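You operate a simulated robot arm through the tools that you are given. There is no shell and no other tool. Be economical: measure what you need, move in short steps, check, and stop when the job is done.

The job below is to be done with a simulated robot arm. You get a single attempt, and the scene is never put back.

## Task
Clean the grease off the brake stand's disc with the blue cloth.
Fine: lock the lever on to hold the wheel, cleaner from the blue pad on the cloth, cloth back on its tray, lever off at the end. What is to be rubbed or washed off counts as gone when no trace of it is left.

The check looks at the end state, three seconds after you hand in, the way a careful person would. Anything else that was tipped, shoved, dropped, spilled or broken makes it a failure. Flat cloth is picked up by pressing the open fingertips on it (5 to 10 N) and closing them slowly along it; thin cloth reads only 2 to 8 mm in the jaws.

## Robot
A 6-joint arm with a two-finger parallel gripper on a trunk, on a base that drives. Base frame: it is fixed to the floor where the robot stands at the start and does not move with it; the origin is under the middle of the robot, x ahead of it, y to its left, z up. Units: mm, degrees, N and s.
Its first joint turns from -166.0 to 166.0 degrees. Places, roughly: blue cleaner pad [500, 100, 800]; silver lever of the brake stand [500, 300, 900]; wheel in the black fork [700, 400, 1000]. Payload 3.91 kg.
The TCP is the grasp point between the finger pads, 30 mm short of the fingertips. In the tool frame z runs along the fingers and y along their closing line. Largest opening 110 mm; finger width 20, thickness 10; the body of the gripper, 48 by 112 mm, starts 55 mm behind the TCP.
Orientation is told as [roll, pitch, yaw] about the base's x, y, z axes, in that order, counted from this pose: with the fingers straight down and closing along the base's y, the tool's x points along the base's -x, its y along +y and its z along -z.

## Interface
- The arm moves only by the tool apply_moves. Its argument "series" is a list of rows, each an object of numbers (a shift or turn left out is 0, a gripper value left out holds the last): "wx", "wy", "wz": the turn, a rotation vector about the base's x, y, z in degrees; "dx", "dy", "dz": the shift along the base's x, y, z in mm; "fingers": the finger opening in mm, from 0 to 110. In form: [{"wx": .., "wy": .., "wz": .., "dx": .., "dy": .., "dz": .., "fingers": ..}, ...]. A call has 1 to 8 rows; each row is the pose to reach, as a shift and turn from the pose commanded when the call began. Rows are played at 5 a second. More than 50 mm and 8.6 degrees between two rows, or a gripper value outside its range, and nothing of the call is played. A pose out of reach is approached as far as the arm can. The call stops where the force on the tool passes 70 N (or 10 N more than at its start, if that is more) or the arm is blocked; 0.2 s more then pass. Each finger travels about 108 mm/s and halts on what it meets, pressing with about 38 N; the grip force reading is that of the motor and also rises with nothing between the fingers. The clock runs only during rows and for 0.2 s after the last one: add rows that repeat a pose to give the fingers time. The reply holds the time, the measured pose of the TCP, the force on the tool along the base axes, the opening and the grip force, in the units named above and with some noise, with the torque about the TCP (base axes, N m) and any sound that the robot's microphone picked up.
- Cameras (640 x 400 px; columns grow to the right, rows downward): "scene" is now at [507, 541.6, 1352.9]; the picture's right is [-0.00, -0.19, -0.98], its down [-1.00, 0.08, -0.02] and it looks along [0.08, 0.98, -0.19] (base axes); focal length 214 px, centre (320, 200). "wrist" rides on the gripper at [72, 17, -103] in the tool frame; the picture's right is [-0.23, 0.97, 0.00], its down [-0.76, -0.18, -0.62] and it looks along [-0.61, -0.14, 0.78] (tool axes); focal length 222 px, centre (320, 200). There is no depth. A picture from a camera that has moved, and an enlarged one, comes with that camera's place and axes in the base frame and with its lens. The place of the scene camera against the robot may be out by one fixed shift of up to 25 mm in any direction.
- snapshot(camera): a new picture of that camera. It takes no simulated time.
- roll_base(legs): drives the robot by 1 to 6 legs, each [ahead, left, turn to the left] in mm, mm and degrees, along the robot's own axes; the way and the turn of a leg run together, so that a leg with both is an arc; at most 1500 mm and 180 degrees a leg. The arm and the cameras ride along, it lands a little off, and it stops where it bumps. It gives what a move gives.
- aim_head(pan, tilt): turns the head with the scene camera to pan (to the left, within 80 degrees either way) and tilt (down, from -29 to 69), counted from straight ahead of the robot. It gives what a move gives.
- close_up(camera, box): a new picture of the part [left, top, right, bottom] of that camera's present view, enlarged. It takes no simulated time.
- finish_job(): hands the job in; it is judged then, once.

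Work in short steps. Places have to be worked out from the pictures, the camera data and where the tool is seen: move nearer, look again, correct. Check each grasp and each placing, and mend what went wrong. You have 120 turns and 78 pictures in all, those below and enlarged ones among them. Open the gripper and draw the arm clear of the work before you hand the job in, unless the task says otherwise; then end with one line.

The tools are called after ">>>" as name(argument=value, ...) on one line, values as JSON. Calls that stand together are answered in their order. apply_moves: Moves the arm, as the interface text tells. Its arguments: {"type":"object","properties":{"series":{"type":"array","items":{"type":"object","properties":{"wx":{"type":"number"},"wy":{"type":"number"},"wz":{"type":"number"},"dx":{"type":"number"},"dy":{"type":"number"},"dz":{"type":"number"},"fingers":{"type":"number"}}}}},"required":["series"]} The other tools are called the same way: roll_base (legs) drives the base; aim_head (pan, tilt) turns the head that bears the scene camera; snapshot (camera) takes a picture; close_up (camera, box) takes an enlarged picture of a part of a camera's view; finish_job () hands the job in.

At the start:

```text
time: 0.0
position: [394.2, 442.0, 1227.2]
tcp_rot: [0.0, 0.0, -0.1]
wrist_force: [0.4, 0.1, 0.8]
wrist_torque: [0.01, -0.01, -0.04]
gripper_width: 110.0
gripper_force: 0.0
robot x, y, heading: [-0.8, -1.6, 0.1]
head pan, tilt: [78.8, -4.6]
```

scene: 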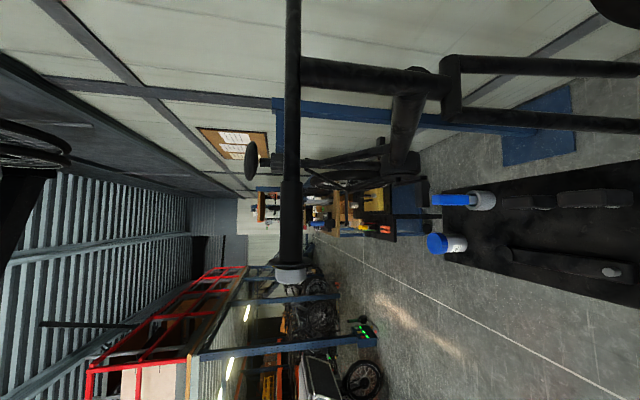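
wrist: 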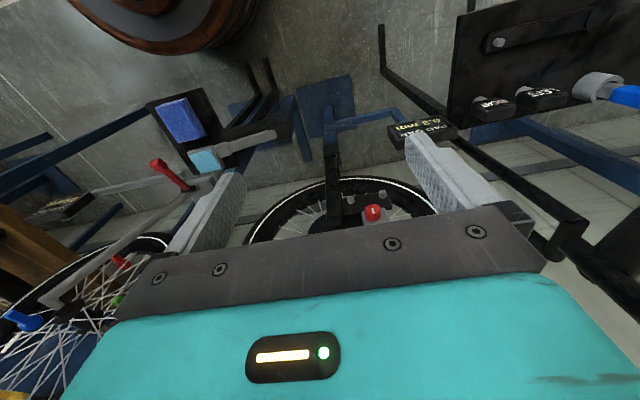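

The scene camera is looking left past the work and is rolled by 90°. I turn the head toward the bench ahead-left to see the brake stand.

>>> aim_head(pan=35, tilt=30)

>>> snapshot(camera="scene")

```text
time: 1.1
position: [393.4, 444.2, 1227.2]
tcp_rot: [0.0, 0.0, 0.0]
wrist_force: [0.2, 0.3, 0.2]
wrist_torque: [0.03, 0.0, 0.0]
gripper_width: 110.3
gripper_force: 0.0
robot x, y, heading: [-0.2, 4.7, 0.1]
head pan, tilt: [35.0, 30.0]
```

```text
75 pictures are left
camera scene: at [451.5, 507.5, 1295.9], right [0.0, -0.82, -0.57], down [-0.87, -0.29, 0.41], along [-0.5, 0.5, -0.71], focal length 214 px, centre (320, 200)
```

scene: 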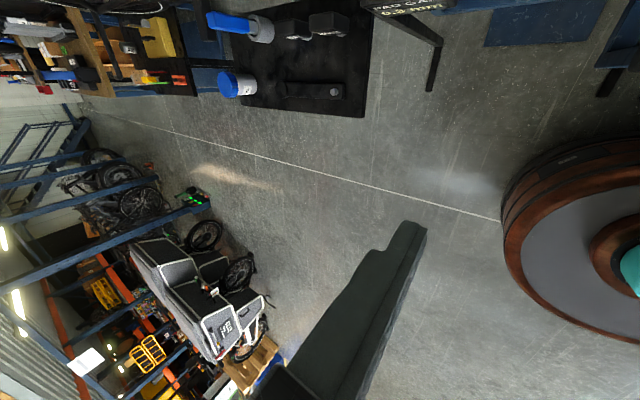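

The head is mounted leaning forward: its "straight ahead" points down. I aim it down and a bit forward/right, towards the stand.

>>> aim_head(pan=-12, tilt=-18)

>>> snapshot(camera="scene")

```text
time: 2.3
position: [393.0, 443.3, 1227.3]
tcp_rot: [0.0, 0.0, 0.0]
wrist_force: [-0.9, -0.1, -0.3]
wrist_torque: [0.01, -0.01, 0.0]
gripper_width: 110.2
gripper_force: 0.0
robot x, y, heading: [-0.7, 1.2, 0.2]
head pan, tilt: [-12.0, -18.0]
```

```text
74 pictures are left
camera scene: at [526.4, 439.4, 1293.7], right [0.0, -0.98, 0.21], down [-0.95, -0.06, -0.3], along [0.31, -0.2, -0.93], focal length 214 px, centre (320, 200)
```

scene: 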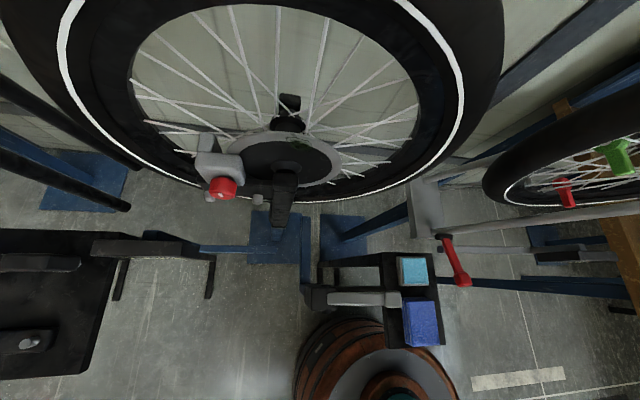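

The wheel with its disc is ahead, the silver lever and a tray with two blue items at right. I enlarge both areas.

>>> close_up(camera="scene", box=[290, 170, 490, 370])

>>> close_up(camera="scene", box=[180, 80, 360, 240])

>>> snapshot(camera="wrist")

```text
2.00 times, centred on (390, 270) of scene
camera zoom: at [526.4, 439.4, 1293.7], right [0.0, -0.98, 0.21], down [-0.95, -0.06, -0.3], along [0.31, -0.2, -0.93], focal length 429 px, centre (180, 60)
```

zoom: 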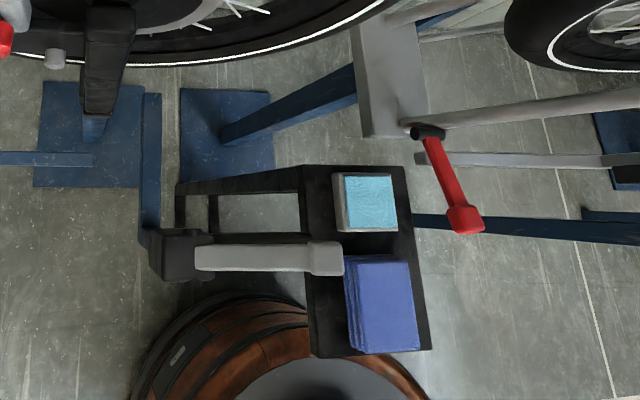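

```text
2.50 times, centred on (270, 160) of scene
camera zoom: at [526.4, 439.4, 1293.7], right [0.0, -0.98, 0.21], down [-0.95, -0.06, -0.3], along [0.31, -0.2, -0.93], focal length 536 px, centre (445, 300)
```

zoom: 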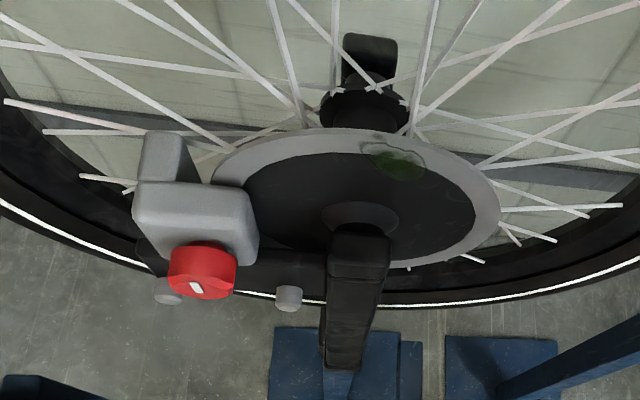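

```text
71 pictures are left
camera wrist: at [319.5, 461.9, 1332.5], right [0.23, 0.97, 0.0], down [0.76, -0.18, 0.62], along [0.61, -0.14, -0.78], focal length 222 px, centre (320, 200)
```

wrist: 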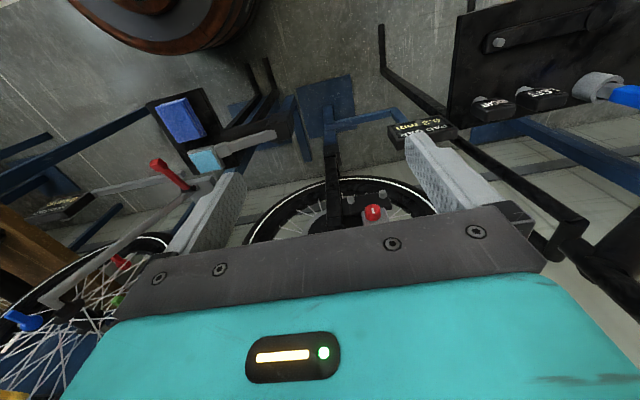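

Grease is a greenish patch on the disc; the lever extends along -y from its black pivot block beside the tray with pad (light blue) and folded cloth (dark blue). I move the wrist camera nearer to the lever to see how it works.

>>> apply_moves(series=[{"dy": -40, "dz": -25}, {"dy": -80, "dz": -50}, {"dy": -120, "dz": -75}, {"dy": -160, "dz": -100}, {"dx": -30, "dy": -190, "dz": -120}])

>>> snapshot(camera="wrist")

>>> close_up(camera="wrist", box=[200, 60, 400, 260])

```text
time: 3.5
position: [363.2, 253.3, 1107.6]
tcp_rot: [-0.1, 0.1, 0.0]
wrist_force: [0.3, -0.6, -1.2]
wrist_torque: [0.01, 0.08, 0.01]
gripper_width: 110.0
gripper_force: 0.0
robot x, y, heading: [-0.7, -0.4, -0.1]
head pan, tilt: [-12.0, -18.0]
```

```text
70 pictures are left
camera wrist: at [289.3, 272.6, 1212.3], right [0.23, 0.97, 0.0], down [0.76, -0.18, 0.62], along [0.61, -0.14, -0.78], focal length 222 px, centre (320, 200)
```

wrist: 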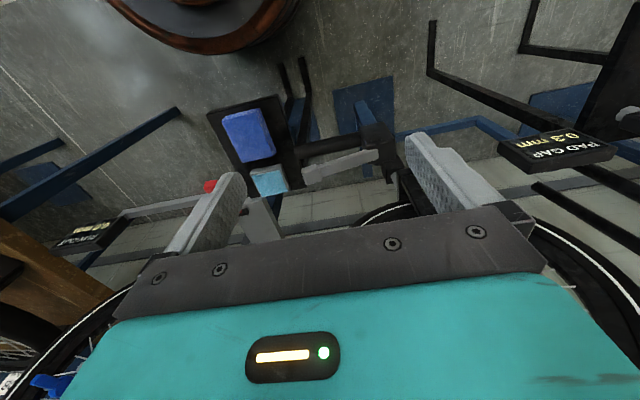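

```text
2.00 times, centred on (300, 160) of wrist
camera zoom: at [289.3, 272.6, 1212.3], right [0.23, 0.97, 0.0], down [0.76, -0.18, 0.62], along [0.61, -0.14, -0.78], focal length 444 px, centre (360, 280)
```

zoom: 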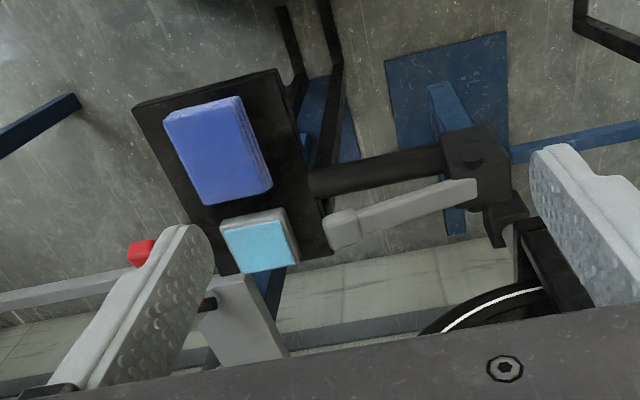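

The lever sits above a black bar out of the block, apparently squeezed down onto it. I enlarge the block/lever from both cameras for a latch.

>>> close_up(camera="wrist", box=[290, 110, 400, 190])

>>> close_up(camera="scene", box=[295, 250, 445, 350])

```text
5.00 times, centred on (345, 150) of wrist
camera zoom: at [289.3, 272.6, 1212.3], right [0.23, 0.97, 0.0], down [0.76, -0.18, 0.62], along [0.61, -0.14, -0.78], focal length 1111 px, centre (195, 450)
```

zoom: 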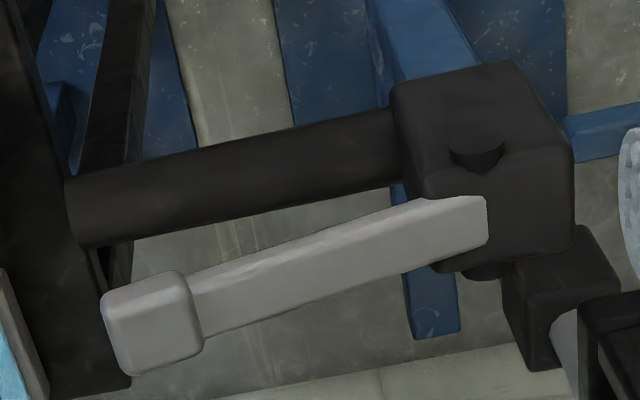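

```text
4.00 times, centred on (370, 300) of scene
camera zoom: at [496.2, 250.0, 1173.4], right [0.0, -0.98, 0.21], down [-0.95, -0.06, -0.3], along [0.31, -0.2, -0.93], focal length 858 px, centre (120, -200)
```

zoom: 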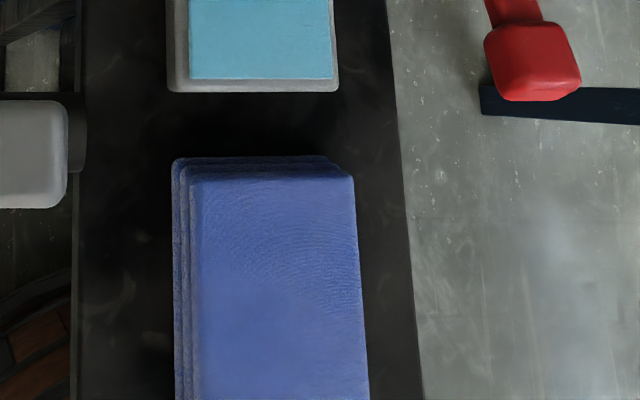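

The scene camera rides on the arm, so it is now nearly over the tray. I turn it a bit to see the lever and block from above.

>>> aim_head(pan=10, tilt=0)

>>> snapshot(camera="scene")

>>> close_up(camera="scene", box=[200, 150, 400, 275])

```text
time: 4.3
position: [362.9, 252.9, 1106.9]
tcp_rot: [0.0, -0.1, 0.1]
wrist_force: [0.1, -0.6, 0.1]
wrist_torque: [0.0, 0.01, 0.02]
gripper_width: 110.0
gripper_force: 0.1
robot x, y, heading: [1.1, 2.3, -0.1]
head pan, tilt: [10.0, 0.0]
```

```text
66 pictures are left
camera scene: at [469.6, 281.9, 1161.9], right [0.0, -0.98, -0.17], down [-1.0, 0.0, 0.0], along [0.0, 0.17, -0.98], focal length 214 px, centre (320, 200)
```

scene: 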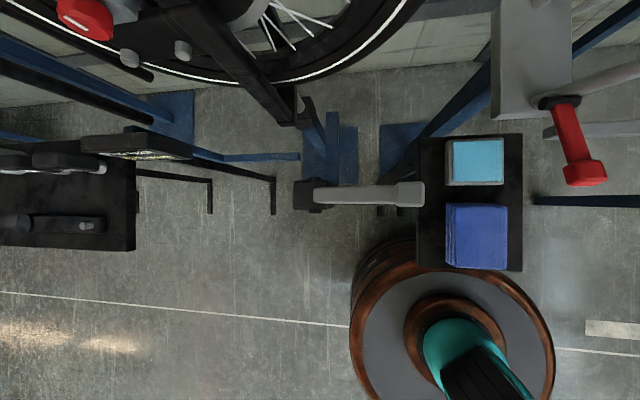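

```text
3.20 times, centred on (300, 212) of scene
camera zoom: at [469.6, 281.9, 1161.9], right [0.0, -0.98, -0.17], down [-1.0, 0.0, 0.0], along [0.0, 0.17, -0.98], focal length 686 px, centre (384, 160)
```

zoom: 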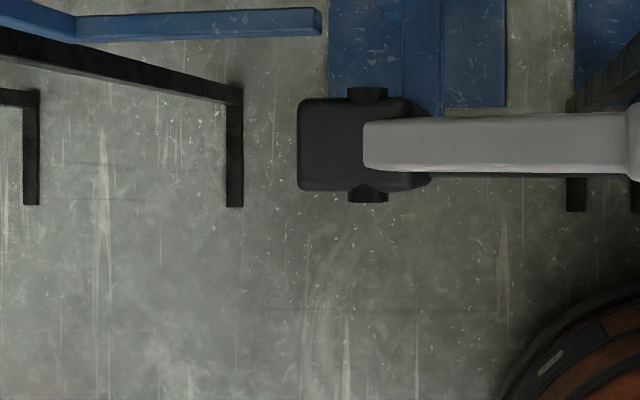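

Seen from straight above the lever lies over its bar with a hinge pin along x, tilted up about 15°; it should swing down. I close the fingers and go above the knob, about (478, 213, 900).

>>> apply_moves(series=[{"dx": 38, "dy": -13, "dz": -25, "fingers": 0}, {"dx": 76, "dy": -26, "dz": -50}, {"dx": 114, "dy": -40, "dz": -75}, {"dx": 114, "dy": -40, "dz": -115}])

>>> snapshot(camera="wrist")

```text
time: 5.3
position: [477.7, 212.5, 993.5]
tcp_rot: [0.0, 0.0, 0.1]
wrist_force: [0.5, 0.1, 0.6]
wrist_torque: [0.0, 0.0, -0.04]
gripper_width: 0.0
gripper_force: 37.6
robot x, y, heading: [-2.0, 2.8, 0.1]
head pan, tilt: [10.0, 0.0]
```

```text
64 pictures are left
camera wrist: at [403.6, 231.0, 1099.0], right [0.23, 0.97, 0.0], down [0.76, -0.18, 0.62], along [0.61, -0.14, -0.78], focal length 222 px, centre (320, 200)
```

wrist: 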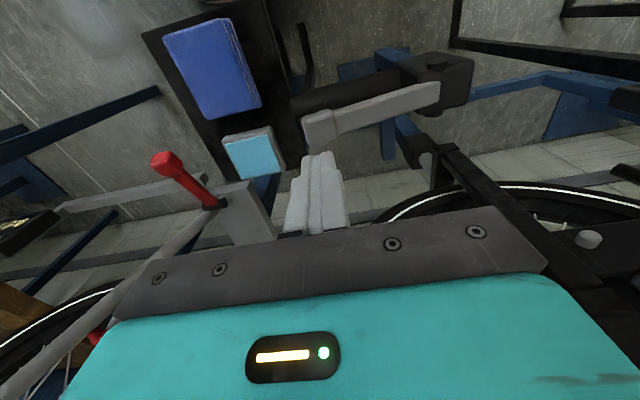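

The tip is above the knob (knob about z 900). I press down in small steps and watch force and sound.

>>> apply_moves(series=[{"dz": -20}, {"dz": -40}, {"dz": -50}, {"dz": -60}, {"dz": -70}])

```text
time: 6.5
position: [476.9, 213.7, 921.7]
tcp_rot: [0.0, 0.0, 0.0]
wrist_force: [0.3, 0.1, 0.3]
wrist_torque: [0.01, 0.03, 0.0]
gripper_width: 0.0
gripper_force: 37.9
robot x, y, heading: [-2.3, -0.3, -0.2]
head pan, tilt: [10.0, 0.0]
```

No force yet at tip z≈892; I look before going lower.

>>> close_up(camera="wrist", box=[200, 40, 480, 215])

>>> close_up(camera="scene", box=[160, 100, 480, 300])

```text
2.29 times, centred on (340, 128) of wrist
camera zoom: at [403.7, 231.9, 1027.2], right [0.23, 0.97, 0.0], down [0.76, -0.18, 0.62], along [0.61, -0.14, -0.78], focal length 508 px, centre (274, 366)
```

zoom: 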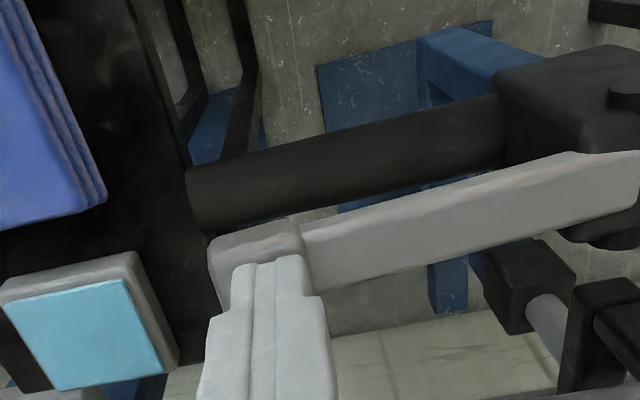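

```text
2.00 times, centred on (320, 200) of scene
camera zoom: at [584.0, 241.2, 976.0], right [0.0, -0.98, -0.17], down [-1.0, 0.0, 0.0], along [0.0, 0.17, -0.98], focal length 429 px, centre (320, 200)
```

zoom: 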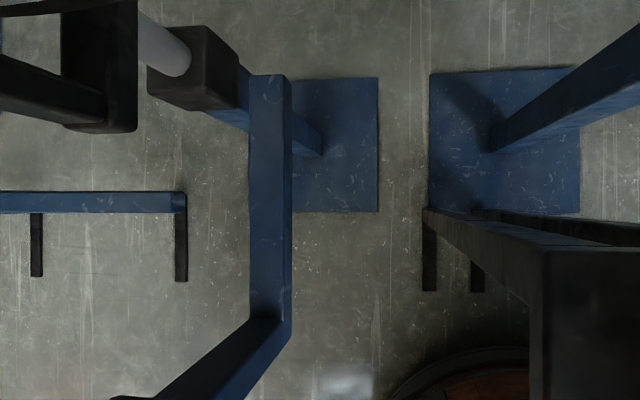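

The tip seems just above the knob top. I continue down in 8 mm steps.

>>> apply_moves(series=[{"dz": -8}, {"dz": -16}, {"dz": -24}, {"dz": -32}])

>>> close_up(camera="wrist", box=[200, 40, 480, 215])

```text
time: 7.5
position: [478.0, 212.1, 889.1]
tcp_rot: [0.0, 0.1, 0.0]
wrist_force: [-0.4, -0.5, 0.4]
wrist_torque: [-0.02, 0.03, -0.02]
gripper_width: 0.0
gripper_force: 37.9
robot x, y, heading: [3.5, -1.2, 0.2]
head pan, tilt: [10.0, 0.0]
```

```text
2.29 times, centred on (340, 128) of wrist
camera zoom: at [403.9, 231.4, 995.2], right [0.23, 0.97, 0.0], down [0.76, -0.18, 0.62], along [0.61, -0.14, -0.78], focal length 508 px, centre (274, 366)
```

zoom: 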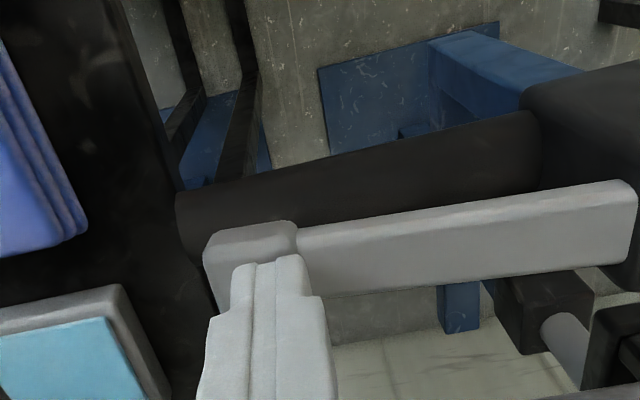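

The knob stayed under the tip and the lever has flattened, so it is swinging down with almost no force. I keep pressing.

>>> apply_moves(series=[{"dz": -8}, {"dz": -16}, {"dz": -24}, {"dz": -32}, {"dz": -36}])

>>> close_up(camera="wrist", box=[200, 40, 480, 215])

```text
time: 8.3
position: [478.4, 212.8, 877.6]
tcp_rot: [0.4, -0.8, 0.0]
wrist_force: [-14.1, -6.1, 42.6]
wrist_torque: [0.16, 0.5, 0.12]
gripper_width: 0.0
gripper_force: 37.6
robot x, y, heading: [0.8, -2.8, -0.0]
head pan, tilt: [10.0, 0.0]
stopped in row 3: the force on the tool passed its limit at 83 N (the readings are from after the stop); the commanded pose is now the measured one
```

```text
2.29 times, centred on (340, 128) of wrist
camera zoom: at [402.4, 231.2, 981.5], right [0.23, 0.97, 0.01], down [0.75, -0.18, 0.63], along [0.62, -0.14, -0.78], focal length 508 px, centre (274, 366)
```

zoom: 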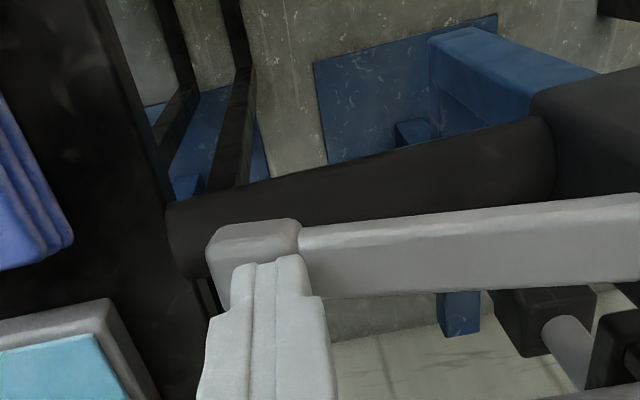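

It hit its end stop (tip z≈848). I lift off and look whether the lever stays down.

>>> apply_moves(series=[{"dz": 15}, {"dz": 40}, {"dz": 80}, {"dz": 120, "dx": -20}, {"dz": 160, "dx": -50}])

>>> close_up(camera="wrist", box=[160, 20, 480, 220])

```text
time: 9.5
position: [428.7, 213.1, 1033.6]
tcp_rot: [0.2, -0.4, 0.0]
wrist_force: [0.6, -0.4, -1.3]
wrist_torque: [-0.05, 0.02, 0.01]
gripper_width: 0.0
gripper_force: 37.6
robot x, y, heading: [-0.6, 2.2, 0.0]
head pan, tilt: [10.0, 0.0]
```

```text
2.00 times, centred on (320, 120) of wrist
camera zoom: at [354.2, 231.8, 1138.2], right [0.23, 0.97, 0.01], down [0.76, -0.18, 0.63], along [0.61, -0.14, -0.78], focal length 444 px, centre (320, 360)
```

zoom: 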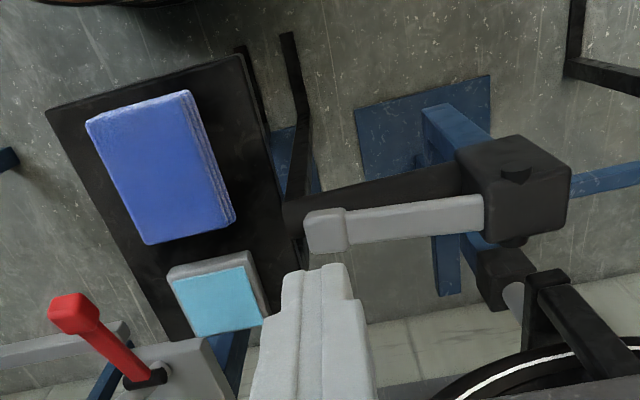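

The lever stays down near its bar. Before picking the cloth (centre about (422, 102, 800)), I look at the disc to see all the grease.

>>> aim_head(pan=45, tilt=-26)

>>> snapshot(camera="scene")

```text
time: 10.5
position: [430.1, 213.8, 1033.2]
tcp_rot: [0.4, -0.5, -0.1]
wrist_force: [0.2, -0.3, -0.1]
wrist_torque: [0.01, 0.05, 0.02]
gripper_width: 0.0
gripper_force: 37.5
robot x, y, heading: [-0.3, -2.2, -0.2]
head pan, tilt: [45.0, -26.0]
```

```text
58 pictures are left
camera scene: at [571.5, 274.9, 1128.0], right [0.01, -0.7, -0.71], down [-0.9, 0.31, -0.32], along [0.44, 0.64, -0.63], focal length 214 px, centre (320, 200)
```

scene: 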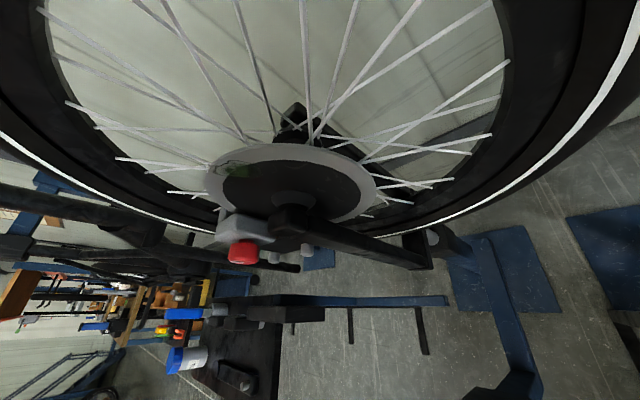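

Disc centre about (678, 428, 1005), facing -x; grease sits near its top. I zoom in for the extents.

>>> close_up(camera="scene", box=[195, 135, 385, 255])

```text
3.33 times, centred on (290, 195) of scene
camera zoom: at [571.5, 274.9, 1128.0], right [0.01, -0.7, -0.71], down [-0.9, 0.31, -0.32], along [0.44, 0.64, -0.63], focal length 715 px, centre (420, 217)
```

zoom: 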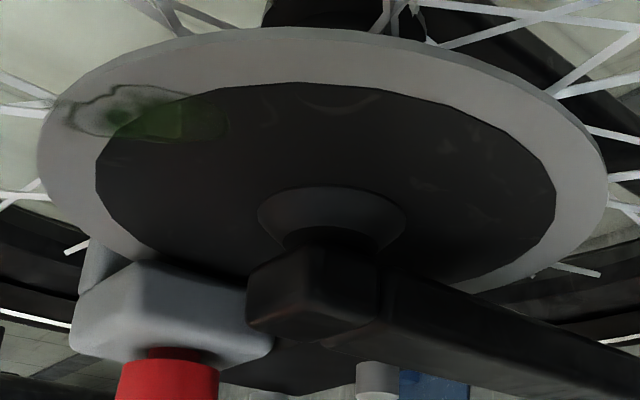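

Grease patch works out at about (664, 415, 1077), some 40 mm across. Now to the cloth: I move above it with fingers opened to 50 mm.

>>> apply_moves(series=[{"dx": -4, "dy": -45, "fingers": 50}, {"dx": -8, "dy": -90, "wx": -0.4, "wy": 0.5}, {"dx": -8, "dy": -112, "dz": -40, "wx": -0.4, "wy": 0.5}, {"dx": -8, "dy": -112, "dz": -85, "wx": -0.4, "wy": 0.5}, {"dx": -8, "dy": -112, "dz": -130, "wx": -0.4, "wy": 0.5}])

>>> snapshot(camera="wrist")

```text
time: 11.7
position: [420.6, 103.0, 904.6]
tcp_rot: [-0.1, 0.0, 0.0]
wrist_force: [-0.4, 0.6, 0.7]
wrist_torque: [0.03, -0.01, 0.0]
gripper_width: 50.1
gripper_force: 0.0
robot x, y, heading: [-1.7, 1.2, -0.2]
head pan, tilt: [45.0, -26.0]
```

```text
56 pictures are left
camera wrist: at [346.1, 121.9, 1009.5], right [0.23, 0.97, 0.0], down [0.76, -0.18, 0.62], along [0.61, -0.14, -0.78], focal length 222 px, centre (320, 200)
```

wrist: 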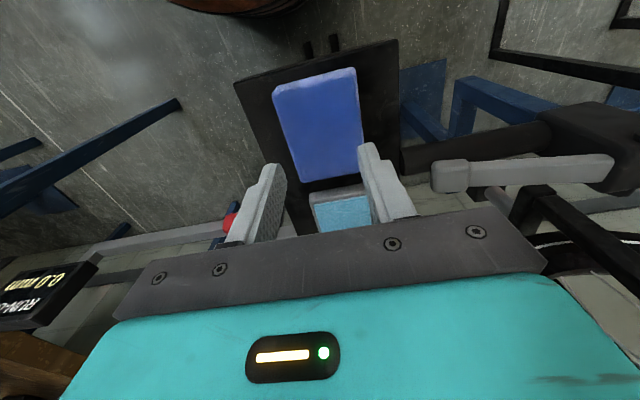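

The cloth lies under the fingers. I descend quickly to tips ≈ 825, then feel for it in small steps.

>>> apply_moves(series=[{"dz": -25}, {"dz": -45}, {"dz": -55}])

>>> close_up(camera="wrist", box=[200, 60, 440, 210])

```text
time: 12.6
position: [420.9, 103.3, 857.2]
tcp_rot: [0.1, -0.6, 0.0]
wrist_force: [-5.0, -0.5, 22.9]
wrist_torque: [-0.09, 0.32, 0.03]
gripper_width: 50.2
gripper_force: 0.1
robot x, y, heading: [2.5, -0.9, -0.2]
head pan, tilt: [45.0, -26.0]
stopped in row 3: the force on the tool passed its limit at 88 N (the readings are from after the stop); the commanded pose is now the measured one
```

```text
2.67 times, centred on (320, 135) of wrist
camera zoom: at [345.9, 121.1, 960.9], right [0.23, 0.97, 0.0], down [0.76, -0.18, 0.63], along [0.62, -0.14, -0.78], focal length 592 px, centre (320, 373)
```

zoom: 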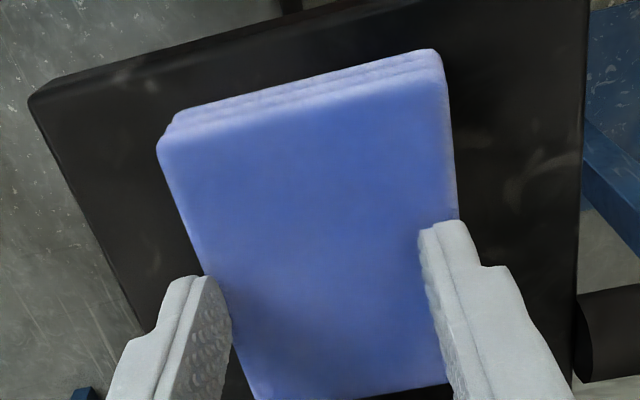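

Contact came earlier: cloth top at z≈828, its centre about (407, 106), and the tips are near its edges. I lift a bit, recentre, and narrow to 34 mm.

>>> apply_moves(series=[{"dz": 12}, {"dz": 12, "dx": -10, "dy": 3, "wy": 0.6, "fingers": 34}, {"dz": 12, "dx": -10, "dy": 3, "wy": 0.6}])

>>> close_up(camera="wrist", box=[200, 60, 440, 210])

```text
time: 13.3
position: [411.7, 106.5, 867.4]
tcp_rot: [0.1, 0.2, 0.0]
wrist_force: [-1.3, 0.0, 0.2]
wrist_torque: [-0.03, 0.02, -0.02]
gripper_width: 33.7
gripper_force: 0.1
robot x, y, heading: [-2.1, -0.3, -0.3]
head pan, tilt: [45.0, -26.0]
```

```text
2.67 times, centred on (320, 135) of wrist
camera zoom: at [337.2, 124.3, 972.8], right [0.23, 0.97, 0.0], down [0.76, -0.18, 0.62], along [0.61, -0.14, -0.78], focal length 592 px, centre (320, 373)
```

zoom: 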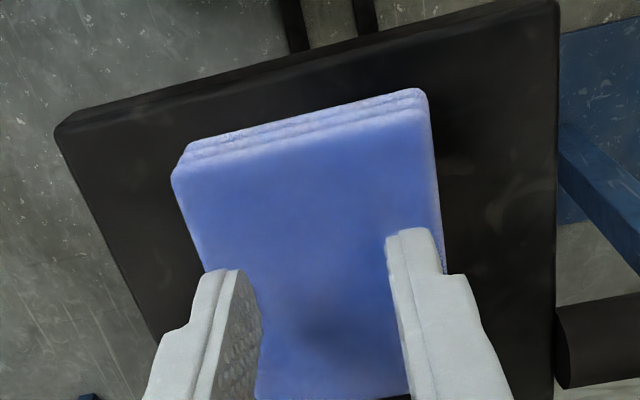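

Centred now. I step down gently to 5–10 N.

>>> apply_moves(series=[{"dz": -5}, {"dz": -8}, {"dz": -9}, {"dz": -9}])

```text
time: 14.3
position: [411.3, 107.2, 858.0]
tcp_rot: [0.0, 0.1, 0.0]
wrist_force: [-0.8, 0.3, 1.2]
wrist_torque: [0.01, 0.05, -0.01]
gripper_width: 34.2
gripper_force: 0.0
robot x, y, heading: [4.3, -1.0, 0.3]
head pan, tilt: [45.0, -26.0]
```

Barely touching; I step down another 1 mm.

>>> apply_moves(series=[{"dz": -0.5}, {"dz": -1}, {"dz": -1}])

```text
time: 15.2
position: [411.9, 105.7, 857.9]
tcp_rot: [0.0, 0.1, 0.0]
wrist_force: [0.6, -0.2, -0.4]
wrist_torque: [-0.01, 0.0, 0.01]
gripper_width: 33.9
gripper_force: 0.1
robot x, y, heading: [-0.6, -1.0, 0.3]
head pan, tilt: [45.0, -26.0]
```

>>> apply_moves(series=[{"dz": -1}, {"dz": -1.5}, {"dz": -1.5}])

```text
time: 15.9
position: [412.3, 106.5, 856.5]
tcp_rot: [0.1, 0.0, 0.1]
wrist_force: [1.2, 0.0, 22.1]
wrist_torque: [-0.08, -0.04, 0.0]
gripper_width: 34.1
gripper_force: 0.0
robot x, y, heading: [3.9, 3.2, -0.0]
head pan, tilt: [45.0, -26.0]
```

22 N: slightly too hard. I back off 0.7 mm and read again.

>>> apply_moves(series=[{"dz": 0.7}, {"dz": 0.7}])

```text
time: 16.6
position: [411.5, 105.6, 856.9]
tcp_rot: [0.0, 0.1, 0.0]
wrist_force: [1.0, -0.6, 20.1]
wrist_torque: [-0.04, -0.07, -0.01]
gripper_width: 33.9
gripper_force: 0.1
robot x, y, heading: [-2.6, 2.7, -0.2]
head pan, tilt: [45.0, -26.0]
```

>>> apply_moves(series=[{"dz": 0.6}, {"dz": 0.6}])

```text
time: 17.1
position: [411.7, 105.6, 856.4]
tcp_rot: [0.0, 0.1, 0.0]
wrist_force: [1.5, 0.7, 9.9]
wrist_torque: [0.01, -0.05, 0.01]
gripper_width: 34.0
gripper_force: 0.1
robot x, y, heading: [-1.1, 2.6, -0.2]
head pan, tilt: [45.0, -26.0]
```

About 9 N, and now I close the fingers slowly along the cloth.

>>> apply_moves(series=[{"fingers": 31, "dz": 0.1}, {"fingers": 27, "dz": 0.1}, {"fingers": 23, "dz": 0.1}, {"fingers": 19, "dz": 0.1}, {"fingers": 15, "dz": 0.1}, {"fingers": 11, "dz": 0.1}, {"fingers": 7, "dz": 0.1}, {"fingers": 4, "dz": 0.1}])

```text
time: 18.9
position: [410.9, 104.9, 858.1]
tcp_rot: [0.1, 0.0, 0.0]
wrist_force: [-0.2, -0.4, -0.1]
wrist_torque: [-0.03, 0.01, 0.01]
gripper_width: 4.0
gripper_force: 0.1
robot x, y, heading: [-0.1, 0.9, 0.1]
head pan, tilt: [45.0, -26.0]
```

Force is gone; I close fully to see whether something is between the fingers.

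>>> apply_moves(series=[{"fingers": 1}, {"fingers": 0}, {"fingers": 0}])

>>> close_up(camera="wrist", box=[200, 60, 440, 210])

```text
time: 19.8
position: [411.0, 106.4, 856.6]
tcp_rot: [-0.1, 0.1, 0.0]
wrist_force: [-0.3, 0.1, -0.5]
wrist_torque: [-0.01, 0.02, 0.01]
gripper_width: 0.0
gripper_force: 37.4
robot x, y, heading: [-3.2, 1.4, -0.2]
head pan, tilt: [45.0, -26.0]
```

```text
2.67 times, centred on (320, 135) of wrist
camera zoom: at [337.3, 124.3, 962.2], right [0.23, 0.97, 0.0], down [0.76, -0.18, 0.62], along [0.61, -0.14, -0.78], focal length 592 px, centre (320, 373)
```

zoom: 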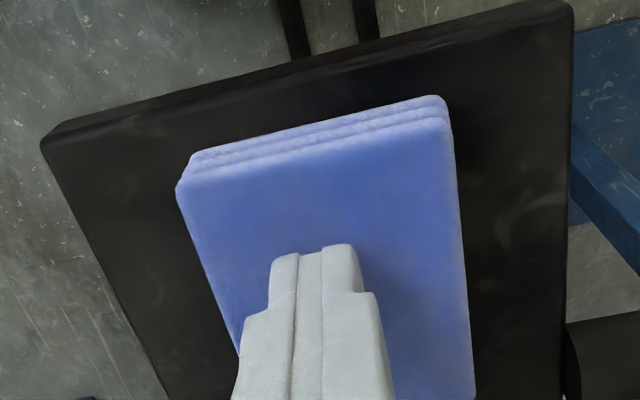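

Contact was lost during closing. I lift 4 mm, reopen to 34 mm and press again.

>>> apply_moves(series=[{"dz": 4}, {"dz": 4, "fingers": 34}, {"dz": 4}, {"dz": 0}, {"dz": -0.8}, {"dz": -0.8}])

```text
time: 21.1
position: [411.2, 105.3, 856.6]
tcp_rot: [-0.1, 0.1, 0.1]
wrist_force: [-3.5, -1.1, 12.5]
wrist_torque: [-0.01, 0.09, 0.03]
gripper_width: 34.0
gripper_force: 0.1
robot x, y, heading: [1.1, -3.1, -0.1]
head pan, tilt: [45.0, -26.0]
```

12.5 N now. I close part way slowly and check the force.

>>> apply_moves(series=[{"fingers": 32, "dz": 0.1}, {"fingers": 30, "dz": 0.1}, {"fingers": 28, "dz": 0.1}, {"fingers": 26, "dz": 0.1}])

```text
time: 22.1
position: [411.6, 104.6, 856.7]
tcp_rot: [0.0, 0.1, 0.0]
wrist_force: [0.2, -1.8, 17.4]
wrist_torque: [-0.14, -0.02, 0.0]
gripper_width: 31.8
gripper_force: 6.0
robot x, y, heading: [1.9, 1.4, -0.1]
head pan, tilt: [45.0, -26.0]
```

The fingers are now dragging the cloth (width lags, 6 N). I ease up slightly and go on closing.

>>> apply_moves(series=[{"fingers": 24, "dz": 0.3}, {"fingers": 21, "dz": 0.3}, {"fingers": 18, "dz": 0.3}, {"fingers": 15, "dz": 0.3}, {"fingers": 12, "dz": 0.3}, {"fingers": 9, "dz": 0.3}, {"fingers": 6, "dz": 0.3}, {"fingers": 3, "dz": 0.3}])

```text
time: 23.9
position: [412.1, 104.6, 856.3]
tcp_rot: [0.0, 0.1, 0.0]
wrist_force: [-0.4, -2.4, 4.0]
wrist_torque: [-0.03, 0.04, -0.01]
gripper_width: 4.6
gripper_force: 1.7
robot x, y, heading: [-2.2, -1.8, 0.0]
head pan, tilt: [45.0, -26.0]
```

>>> apply_moves(series=[{"fingers": 1.5}, {"fingers": 0}, {"fingers": 0}, {"fingers": 0}])

>>> close_up(camera="wrist", box=[200, 60, 440, 210])

```text
time: 24.9
position: [411.6, 105.1, 857.3]
tcp_rot: [0.0, 0.1, 0.0]
wrist_force: [-0.8, 0.8, 3.1]
wrist_torque: [0.02, 0.04, 0.0]
gripper_width: 0.0
gripper_force: 37.5
robot x, y, heading: [-1.3, 0.8, 0.0]
head pan, tilt: [45.0, -26.0]
```

```text
2.67 times, centred on (320, 135) of wrist
camera zoom: at [337.4, 124.4, 962.1], right [0.23, 0.97, 0.0], down [0.76, -0.18, 0.62], along [0.61, -0.14, -0.78], focal length 592 px, centre (320, 373)
```

zoom: 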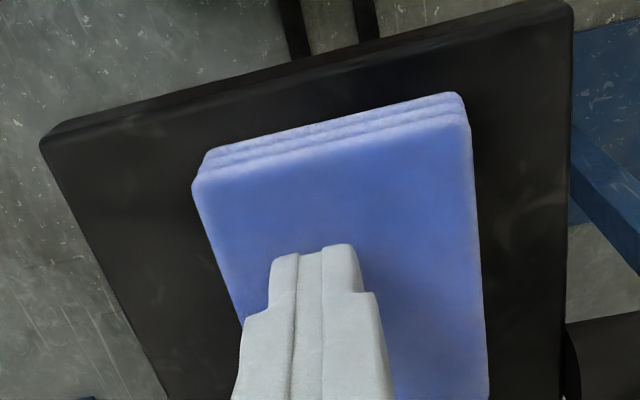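

The fingers slipped over the cloth (it slid about 4 mm in +y). I reopen wider (40), recentre, and press again, keeping the force up as I close.

>>> apply_moves(series=[{"dz": 4}, {"dz": 4, "dy": 3, "dx": -2, "fingers": 40}, {"dz": 4, "dy": 3, "dx": -2}, {"dz": 0.5, "dy": 3, "dx": -2}, {"dz": -0.5, "dy": 3, "dx": -2}, {"dz": -0.5, "dy": 3, "dx": -2}])

```text
time: 26.4
position: [410.0, 109.4, 856.7]
tcp_rot: [0.1, 0.1, 0.0]
wrist_force: [-0.9, -0.7, 8.0]
wrist_torque: [-0.02, -0.01, -0.02]
gripper_width: 39.9
gripper_force: 0.1
robot x, y, heading: [2.7, 1.6, 0.1]
head pan, tilt: [45.0, -26.0]
```

8 N, good. I close slowly at 1 mm per row with a small downward trim.

>>> apply_moves(series=[{"fingers": 39}, {"fingers": 38}, {"fingers": 37}, {"fingers": 36}, {"fingers": 35}, {"fingers": 34}, {"fingers": 33}, {"fingers": 32}])

```text
time: 28.1
position: [410.1, 108.8, 856.4]
tcp_rot: [-0.1, 0.1, 0.0]
wrist_force: [0.9, -0.6, 15.3]
wrist_torque: [-0.03, -0.04, -0.01]
gripper_width: 37.7
gripper_force: 6.1
robot x, y, heading: [-0.7, 0.1, 0.1]
head pan, tilt: [45.0, -26.0]
```

>>> apply_moves(series=[{"fingers": 30, "dz": 0.2}, {"fingers": 28, "dz": 0.2}, {"fingers": 26, "dz": 0.2}, {"fingers": 24, "dz": 0.2}, {"fingers": 22, "dz": 0.2}, {"fingers": 20, "dz": 0.2}])

```text
time: 29.6
position: [409.3, 109.2, 856.7]
tcp_rot: [0.0, 0.1, -0.1]
wrist_force: [-0.6, -1.3, 14.6]
wrist_torque: [-0.09, -0.01, -0.01]
gripper_width: 25.5
gripper_force: 5.1
robot x, y, heading: [2.1, 1.8, 0.1]
head pan, tilt: [45.0, -26.0]
```

Fingers follow with about 5 N drag. I continue, easing slightly.

>>> apply_moves(series=[{"fingers": 18, "dz": 0.1}, {"fingers": 16, "dz": 0.2}, {"fingers": 14, "dz": 0.2}, {"fingers": 12, "dz": 0.2}, {"fingers": 10, "dz": 0.2}, {"fingers": 8, "dz": 0.2}])

>>> close_up(camera="wrist", box=[200, 60, 440, 210])

```text
time: 30.9
position: [409.3, 108.9, 856.1]
tcp_rot: [0.1, 0.1, 0.0]
wrist_force: [-0.4, -2.6, 12.2]
wrist_torque: [-0.09, -0.01, 0.0]
gripper_width: 12.7
gripper_force: 5.1
robot x, y, heading: [-0.5, -0.8, -0.2]
head pan, tilt: [45.0, -26.0]
```

```text
2.67 times, centred on (320, 135) of wrist
camera zoom: at [335.1, 127.4, 962.0], right [0.23, 0.97, 0.0], down [0.76, -0.18, 0.62], along [0.61, -0.14, -0.78], focal length 592 px, centre (320, 373)
```

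zoom: 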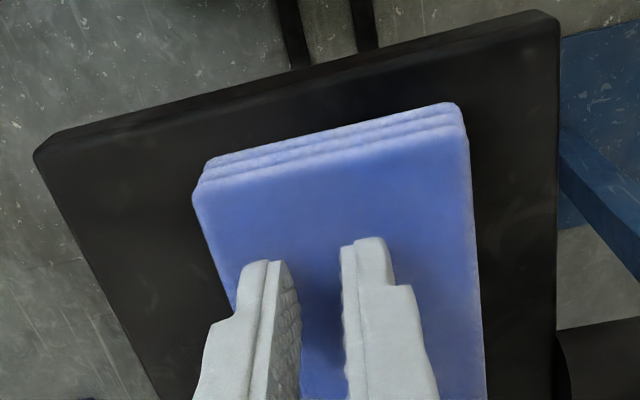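

Still nothing is bunching up, but I finish the closing to see.

>>> apply_moves(series=[{"fingers": 6}, {"fingers": 4}, {"fingers": 2}, {"fingers": 0}, {"fingers": 0}, {"fingers": 0}])

```text
time: 32.4
position: [409.7, 110.1, 856.9]
tcp_rot: [0.1, 0.1, -0.1]
wrist_force: [-0.9, -0.4, 11.2]
wrist_torque: [-0.01, 0.01, 0.01]
gripper_width: 0.0
gripper_force: 38.0
robot x, y, heading: [3.6, 1.8, 0.2]
head pan, tilt: [45.0, -26.0]
```

No pinch: this is a thick folded stack (about 70 wide in y, 80 in x), so I'll grip it from its sides instead. I lift off, open, and look to measure it.

>>> apply_moves(series=[{"dz": 20}, {"dz": 60, "fingers": 110}, {"dz": 60}])

>>> close_up(camera="wrist", box=[200, 60, 440, 210])

```text
time: 33.1
position: [410.0, 107.8, 916.2]
tcp_rot: [0.0, 0.2, 0.0]
wrist_force: [0.2, -0.6, -0.1]
wrist_torque: [-0.03, -0.03, 0.04]
gripper_width: 110.0
gripper_force: 0.0
robot x, y, heading: [1.6, -0.6, -0.1]
head pan, tilt: [45.0, -26.0]
```

```text
2.67 times, centred on (320, 135) of wrist
camera zoom: at [335.3, 127.6, 1021.2], right [0.23, 0.97, 0.0], down [0.76, -0.18, 0.62], along [0.6, -0.14, -0.78], focal length 592 px, centre (320, 373)
```

zoom: 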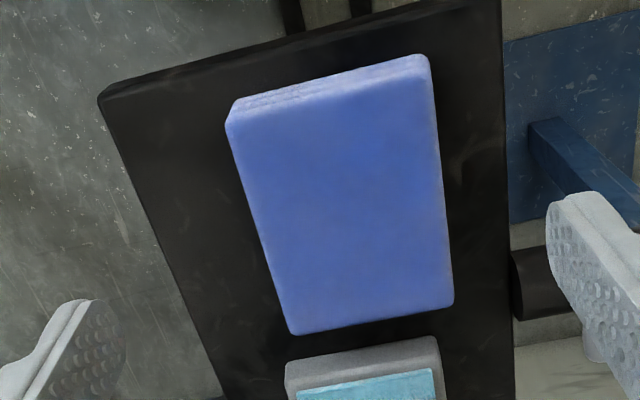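

Stack: x 381–463, y 87–150, z ~798–827. I recentre at (422, 118), open 95, and go down so the tips straddle it at z≈808.

>>> apply_moves(series=[{"dx": 12, "dy": 9.5, "fingers": 95}, {"dx": 12, "dy": 9.5, "dz": -30}, {"dx": 12, "dy": 9.5, "dz": -60}, {"dx": 12, "dy": 9.5, "dz": -78}])

>>> close_up(camera="wrist", box=[200, 60, 440, 210])

```text
time: 34.1
position: [420.8, 119.1, 839.1]
tcp_rot: [-0.1, 0.1, 0.0]
wrist_force: [-0.1, -0.5, 0.4]
wrist_torque: [0.01, 0.03, 0.01]
gripper_width: 94.9
gripper_force: 0.0
robot x, y, heading: [1.6, 2.0, 0.2]
head pan, tilt: [45.0, -26.0]
```

```text
2.67 times, centred on (320, 135) of wrist
camera zoom: at [347.4, 137.3, 943.9], right [0.23, 0.97, 0.0], down [0.76, -0.18, 0.62], along [0.61, -0.14, -0.78], focal length 592 px, centre (320, 373)
```

zoom: 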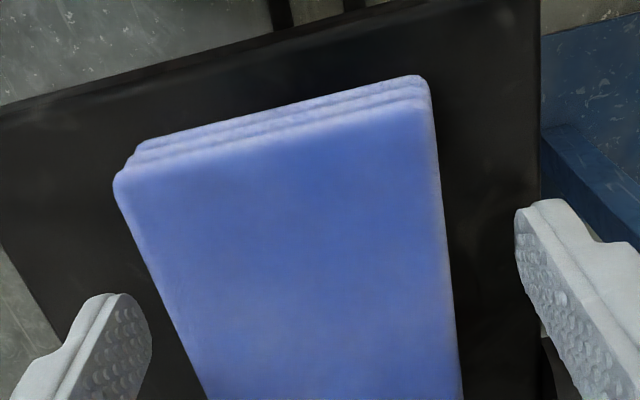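

Fingers straddle it freely. I close onto its sides.

>>> apply_moves(series=[{"fingers": 80}, {"fingers": 70}, {"fingers": 64}, {"fingers": 60}, {"fingers": 56}, {"fingers": 52}, {"fingers": 48}, {"fingers": 44}])

>>> close_up(camera="wrist", box=[200, 60, 440, 210])

```text
time: 36.0
position: [421.4, 118.7, 839.1]
tcp_rot: [0.0, 0.2, -0.1]
wrist_force: [-0.2, 0.8, -0.6]
wrist_torque: [-0.01, 0.01, 0.04]
gripper_width: 67.1
gripper_force: 38.4
robot x, y, heading: [-2.0, 0.6, -0.1]
head pan, tilt: [45.0, -26.0]
```

```text
2.67 times, centred on (320, 135) of wrist
camera zoom: at [347.4, 137.3, 944.1], right [0.23, 0.97, 0.0], down [0.76, -0.18, 0.62], along [0.61, -0.14, -0.78], focal length 592 px, centre (320, 373)
```

zoom: 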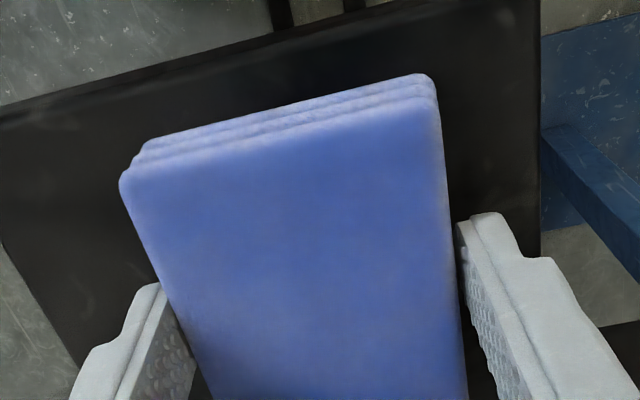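

Gripped: width 67 mm at 38 N. I lift it slowly.

>>> apply_moves(series=[{"dz": 5}, {"dz": 15}, {"dz": 30}, {"dz": 60}])

>>> snapshot(camera="wrist")

```text
time: 37.0
position: [420.5, 119.5, 899.5]
tcp_rot: [0.0, 0.1, -0.1]
wrist_force: [-0.1, -0.1, -0.6]
wrist_torque: [-0.01, 0.0, -0.02]
gripper_width: 66.8
gripper_force: 37.9
robot x, y, heading: [0.3, -0.7, 0.2]
head pan, tilt: [45.0, -26.0]
```

```text
47 pictures are left
camera wrist: at [347.5, 136.5, 1003.9], right [0.23, 0.97, 0.0], down [0.76, -0.18, 0.62], along [0.61, -0.14, -0.78], focal length 222 px, centre (320, 200)
```

wrist: 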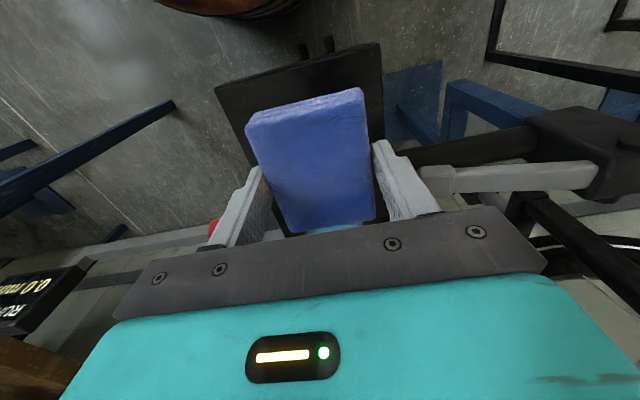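

Cloth is held. The pad's centre is about (519, 111), top ~820. I move over it and come down to just above.

>>> apply_moves(series=[{"dx": 33, "dy": -3}, {"dx": 66, "dy": -6}, {"dx": 98, "dy": -8}, {"dx": 98, "dy": -8}])

>>> snapshot(camera="wrist")

>>> aim_head(pan=0, tilt=35)

>>> snapshot(camera="scene")

```text
time: 38.0
position: [518.8, 111.6, 898.8]
tcp_rot: [0.0, 0.2, 0.0]
wrist_force: [1.0, 0.5, -0.4]
wrist_torque: [0.02, -0.04, 0.03]
gripper_width: 67.0
gripper_force: 38.3
robot x, y, heading: [2.0, 0.1, 0.1]
head pan, tilt: [45.0, -26.0]
```

```text
46 pictures are left
camera wrist: at [444.6, 128.7, 1003.9], right [0.23, 0.97, 0.0], down [0.76, -0.18, 0.62], along [0.61, -0.14, -0.78], focal length 222 px, centre (320, 200)
```

wrist: 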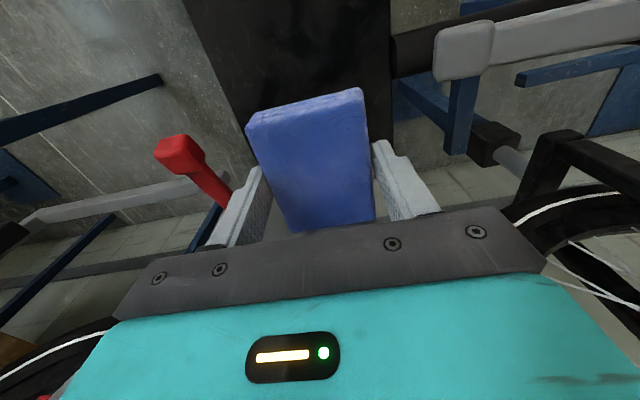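

```text
time: 39.3
position: [518.2, 109.9, 897.9]
tcp_rot: [0.1, 0.2, 0.0]
wrist_force: [0.2, 1.2, -0.6]
wrist_torque: [-0.03, 0.0, -0.02]
gripper_width: 66.9
gripper_force: 37.9
robot x, y, heading: [2.4, 2.3, -0.0]
head pan, tilt: [0.0, 35.0]
```

```text
45 pictures are left
camera scene: at [568.6, 122.6, 952.9], right [0.0, -1.0, 0.0], down [-0.82, 0.0, 0.57], along [-0.57, 0.0, -0.82], focal length 214 px, centre (320, 200)
```

scene: 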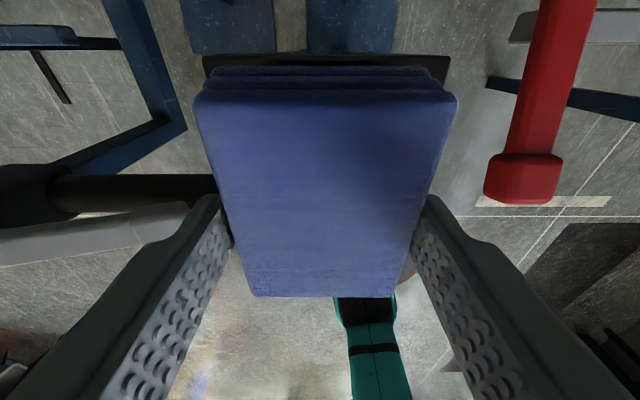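

The cloth is above the pad. I lower it in small steps until light contact.

>>> apply_moves(series=[{"dz": -15}, {"dz": -27}, {"dz": -31}, {"dz": -33}])

>>> snapshot(camera="scene")

```text
time: 40.3
position: [519.2, 111.1, 865.2]
tcp_rot: [0.0, 0.1, 0.1]
wrist_force: [0.0, 0.0, -1.3]
wrist_torque: [0.02, 0.02, 0.01]
gripper_width: 67.2
gripper_force: 38.3
robot x, y, heading: [-2.7, -2.2, 0.2]
head pan, tilt: [0.0, 35.0]
```

```text
44 pictures are left
camera scene: at [569.6, 122.5, 919.8], right [0.0, -1.0, 0.0], down [-0.82, 0.0, 0.58], along [-0.58, 0.0, -0.82], focal length 214 px, centre (320, 200)
```

scene: 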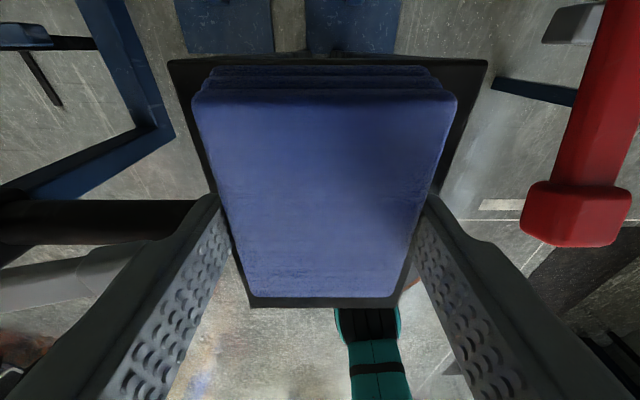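

>>> apply_moves(series=[{"dz": -2}, {"dz": -4}, {"dz": -5}, {"dz": -6}, {"dz": -7}])

```text
time: 41.5
position: [518.2, 110.6, 859.8]
tcp_rot: [0.0, -0.1, 0.0]
wrist_force: [-0.9, -1.1, 34.5]
wrist_torque: [-0.21, 0.17, 0.02]
gripper_width: 67.0
gripper_force: 37.7
robot x, y, heading: [1.6, -3.3, 0.4]
head pan, tilt: [0.0, 35.0]
```

Contact with the pad (34 N). I ease off, dwell, then dab again slightly shifted so the face is wetted well.

>>> apply_moves(series=[{"dz": 1}, {"dz": 1}, {"dz": 1}, {"dz": 5}, {"dz": 5, "dx": 8, "dy": 4}, {"dz": 1, "dx": 8, "dy": 4}, {"dz": 1, "dx": 8, "dy": 4}, {"dz": 1, "dx": 8, "dy": 4}])

>>> apply_moves(series=[{"dz": 5}, {"dz": 5, "dx": -16, "dy": -8}, {"dz": 0, "dx": -16, "dy": -8}, {"dz": 0, "dx": -16, "dy": -8}, {"dz": 5, "dx": -16, "dy": -8}, {"dz": 35, "dx": -16, "dy": -8}, {"dz": 70, "dx": -16, "dy": -8}])

>>> snapshot(camera="scene")

```text
time: 43.3
position: [527.3, 114.5, 860.8]
tcp_rot: [0.1, 0.2, 0.0]
wrist_force: [-0.1, -0.2, 14.4]
wrist_torque: [-0.07, 0.13, -0.02]
gripper_width: 66.7
gripper_force: 38.1
robot x, y, heading: [-1.7, -5.1, -0.2]
head pan, tilt: [0.0, 35.0]
```

```text
time: 44.9
position: [512.5, 105.1, 930.5]
tcp_rot: [0.0, 0.2, -0.1]
wrist_force: [0.1, -0.4, -0.7]
wrist_torque: [0.02, 0.03, 0.05]
gripper_width: 66.8
gripper_force: 37.9
robot x, y, heading: [2.1, 2.6, 0.0]
head pan, tilt: [0.0, 35.0]
```

```text
43 pictures are left
camera scene: at [562.0, 118.3, 984.4], right [0.0, -1.0, 0.0], down [-0.82, 0.0, 0.58], along [-0.58, 0.0, -0.82], focal length 214 px, centre (320, 200)
```

scene: 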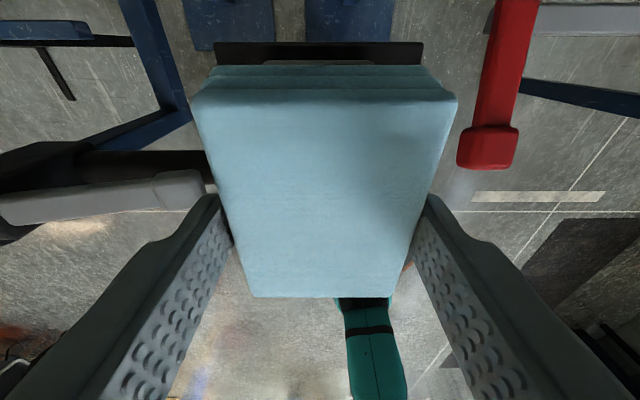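

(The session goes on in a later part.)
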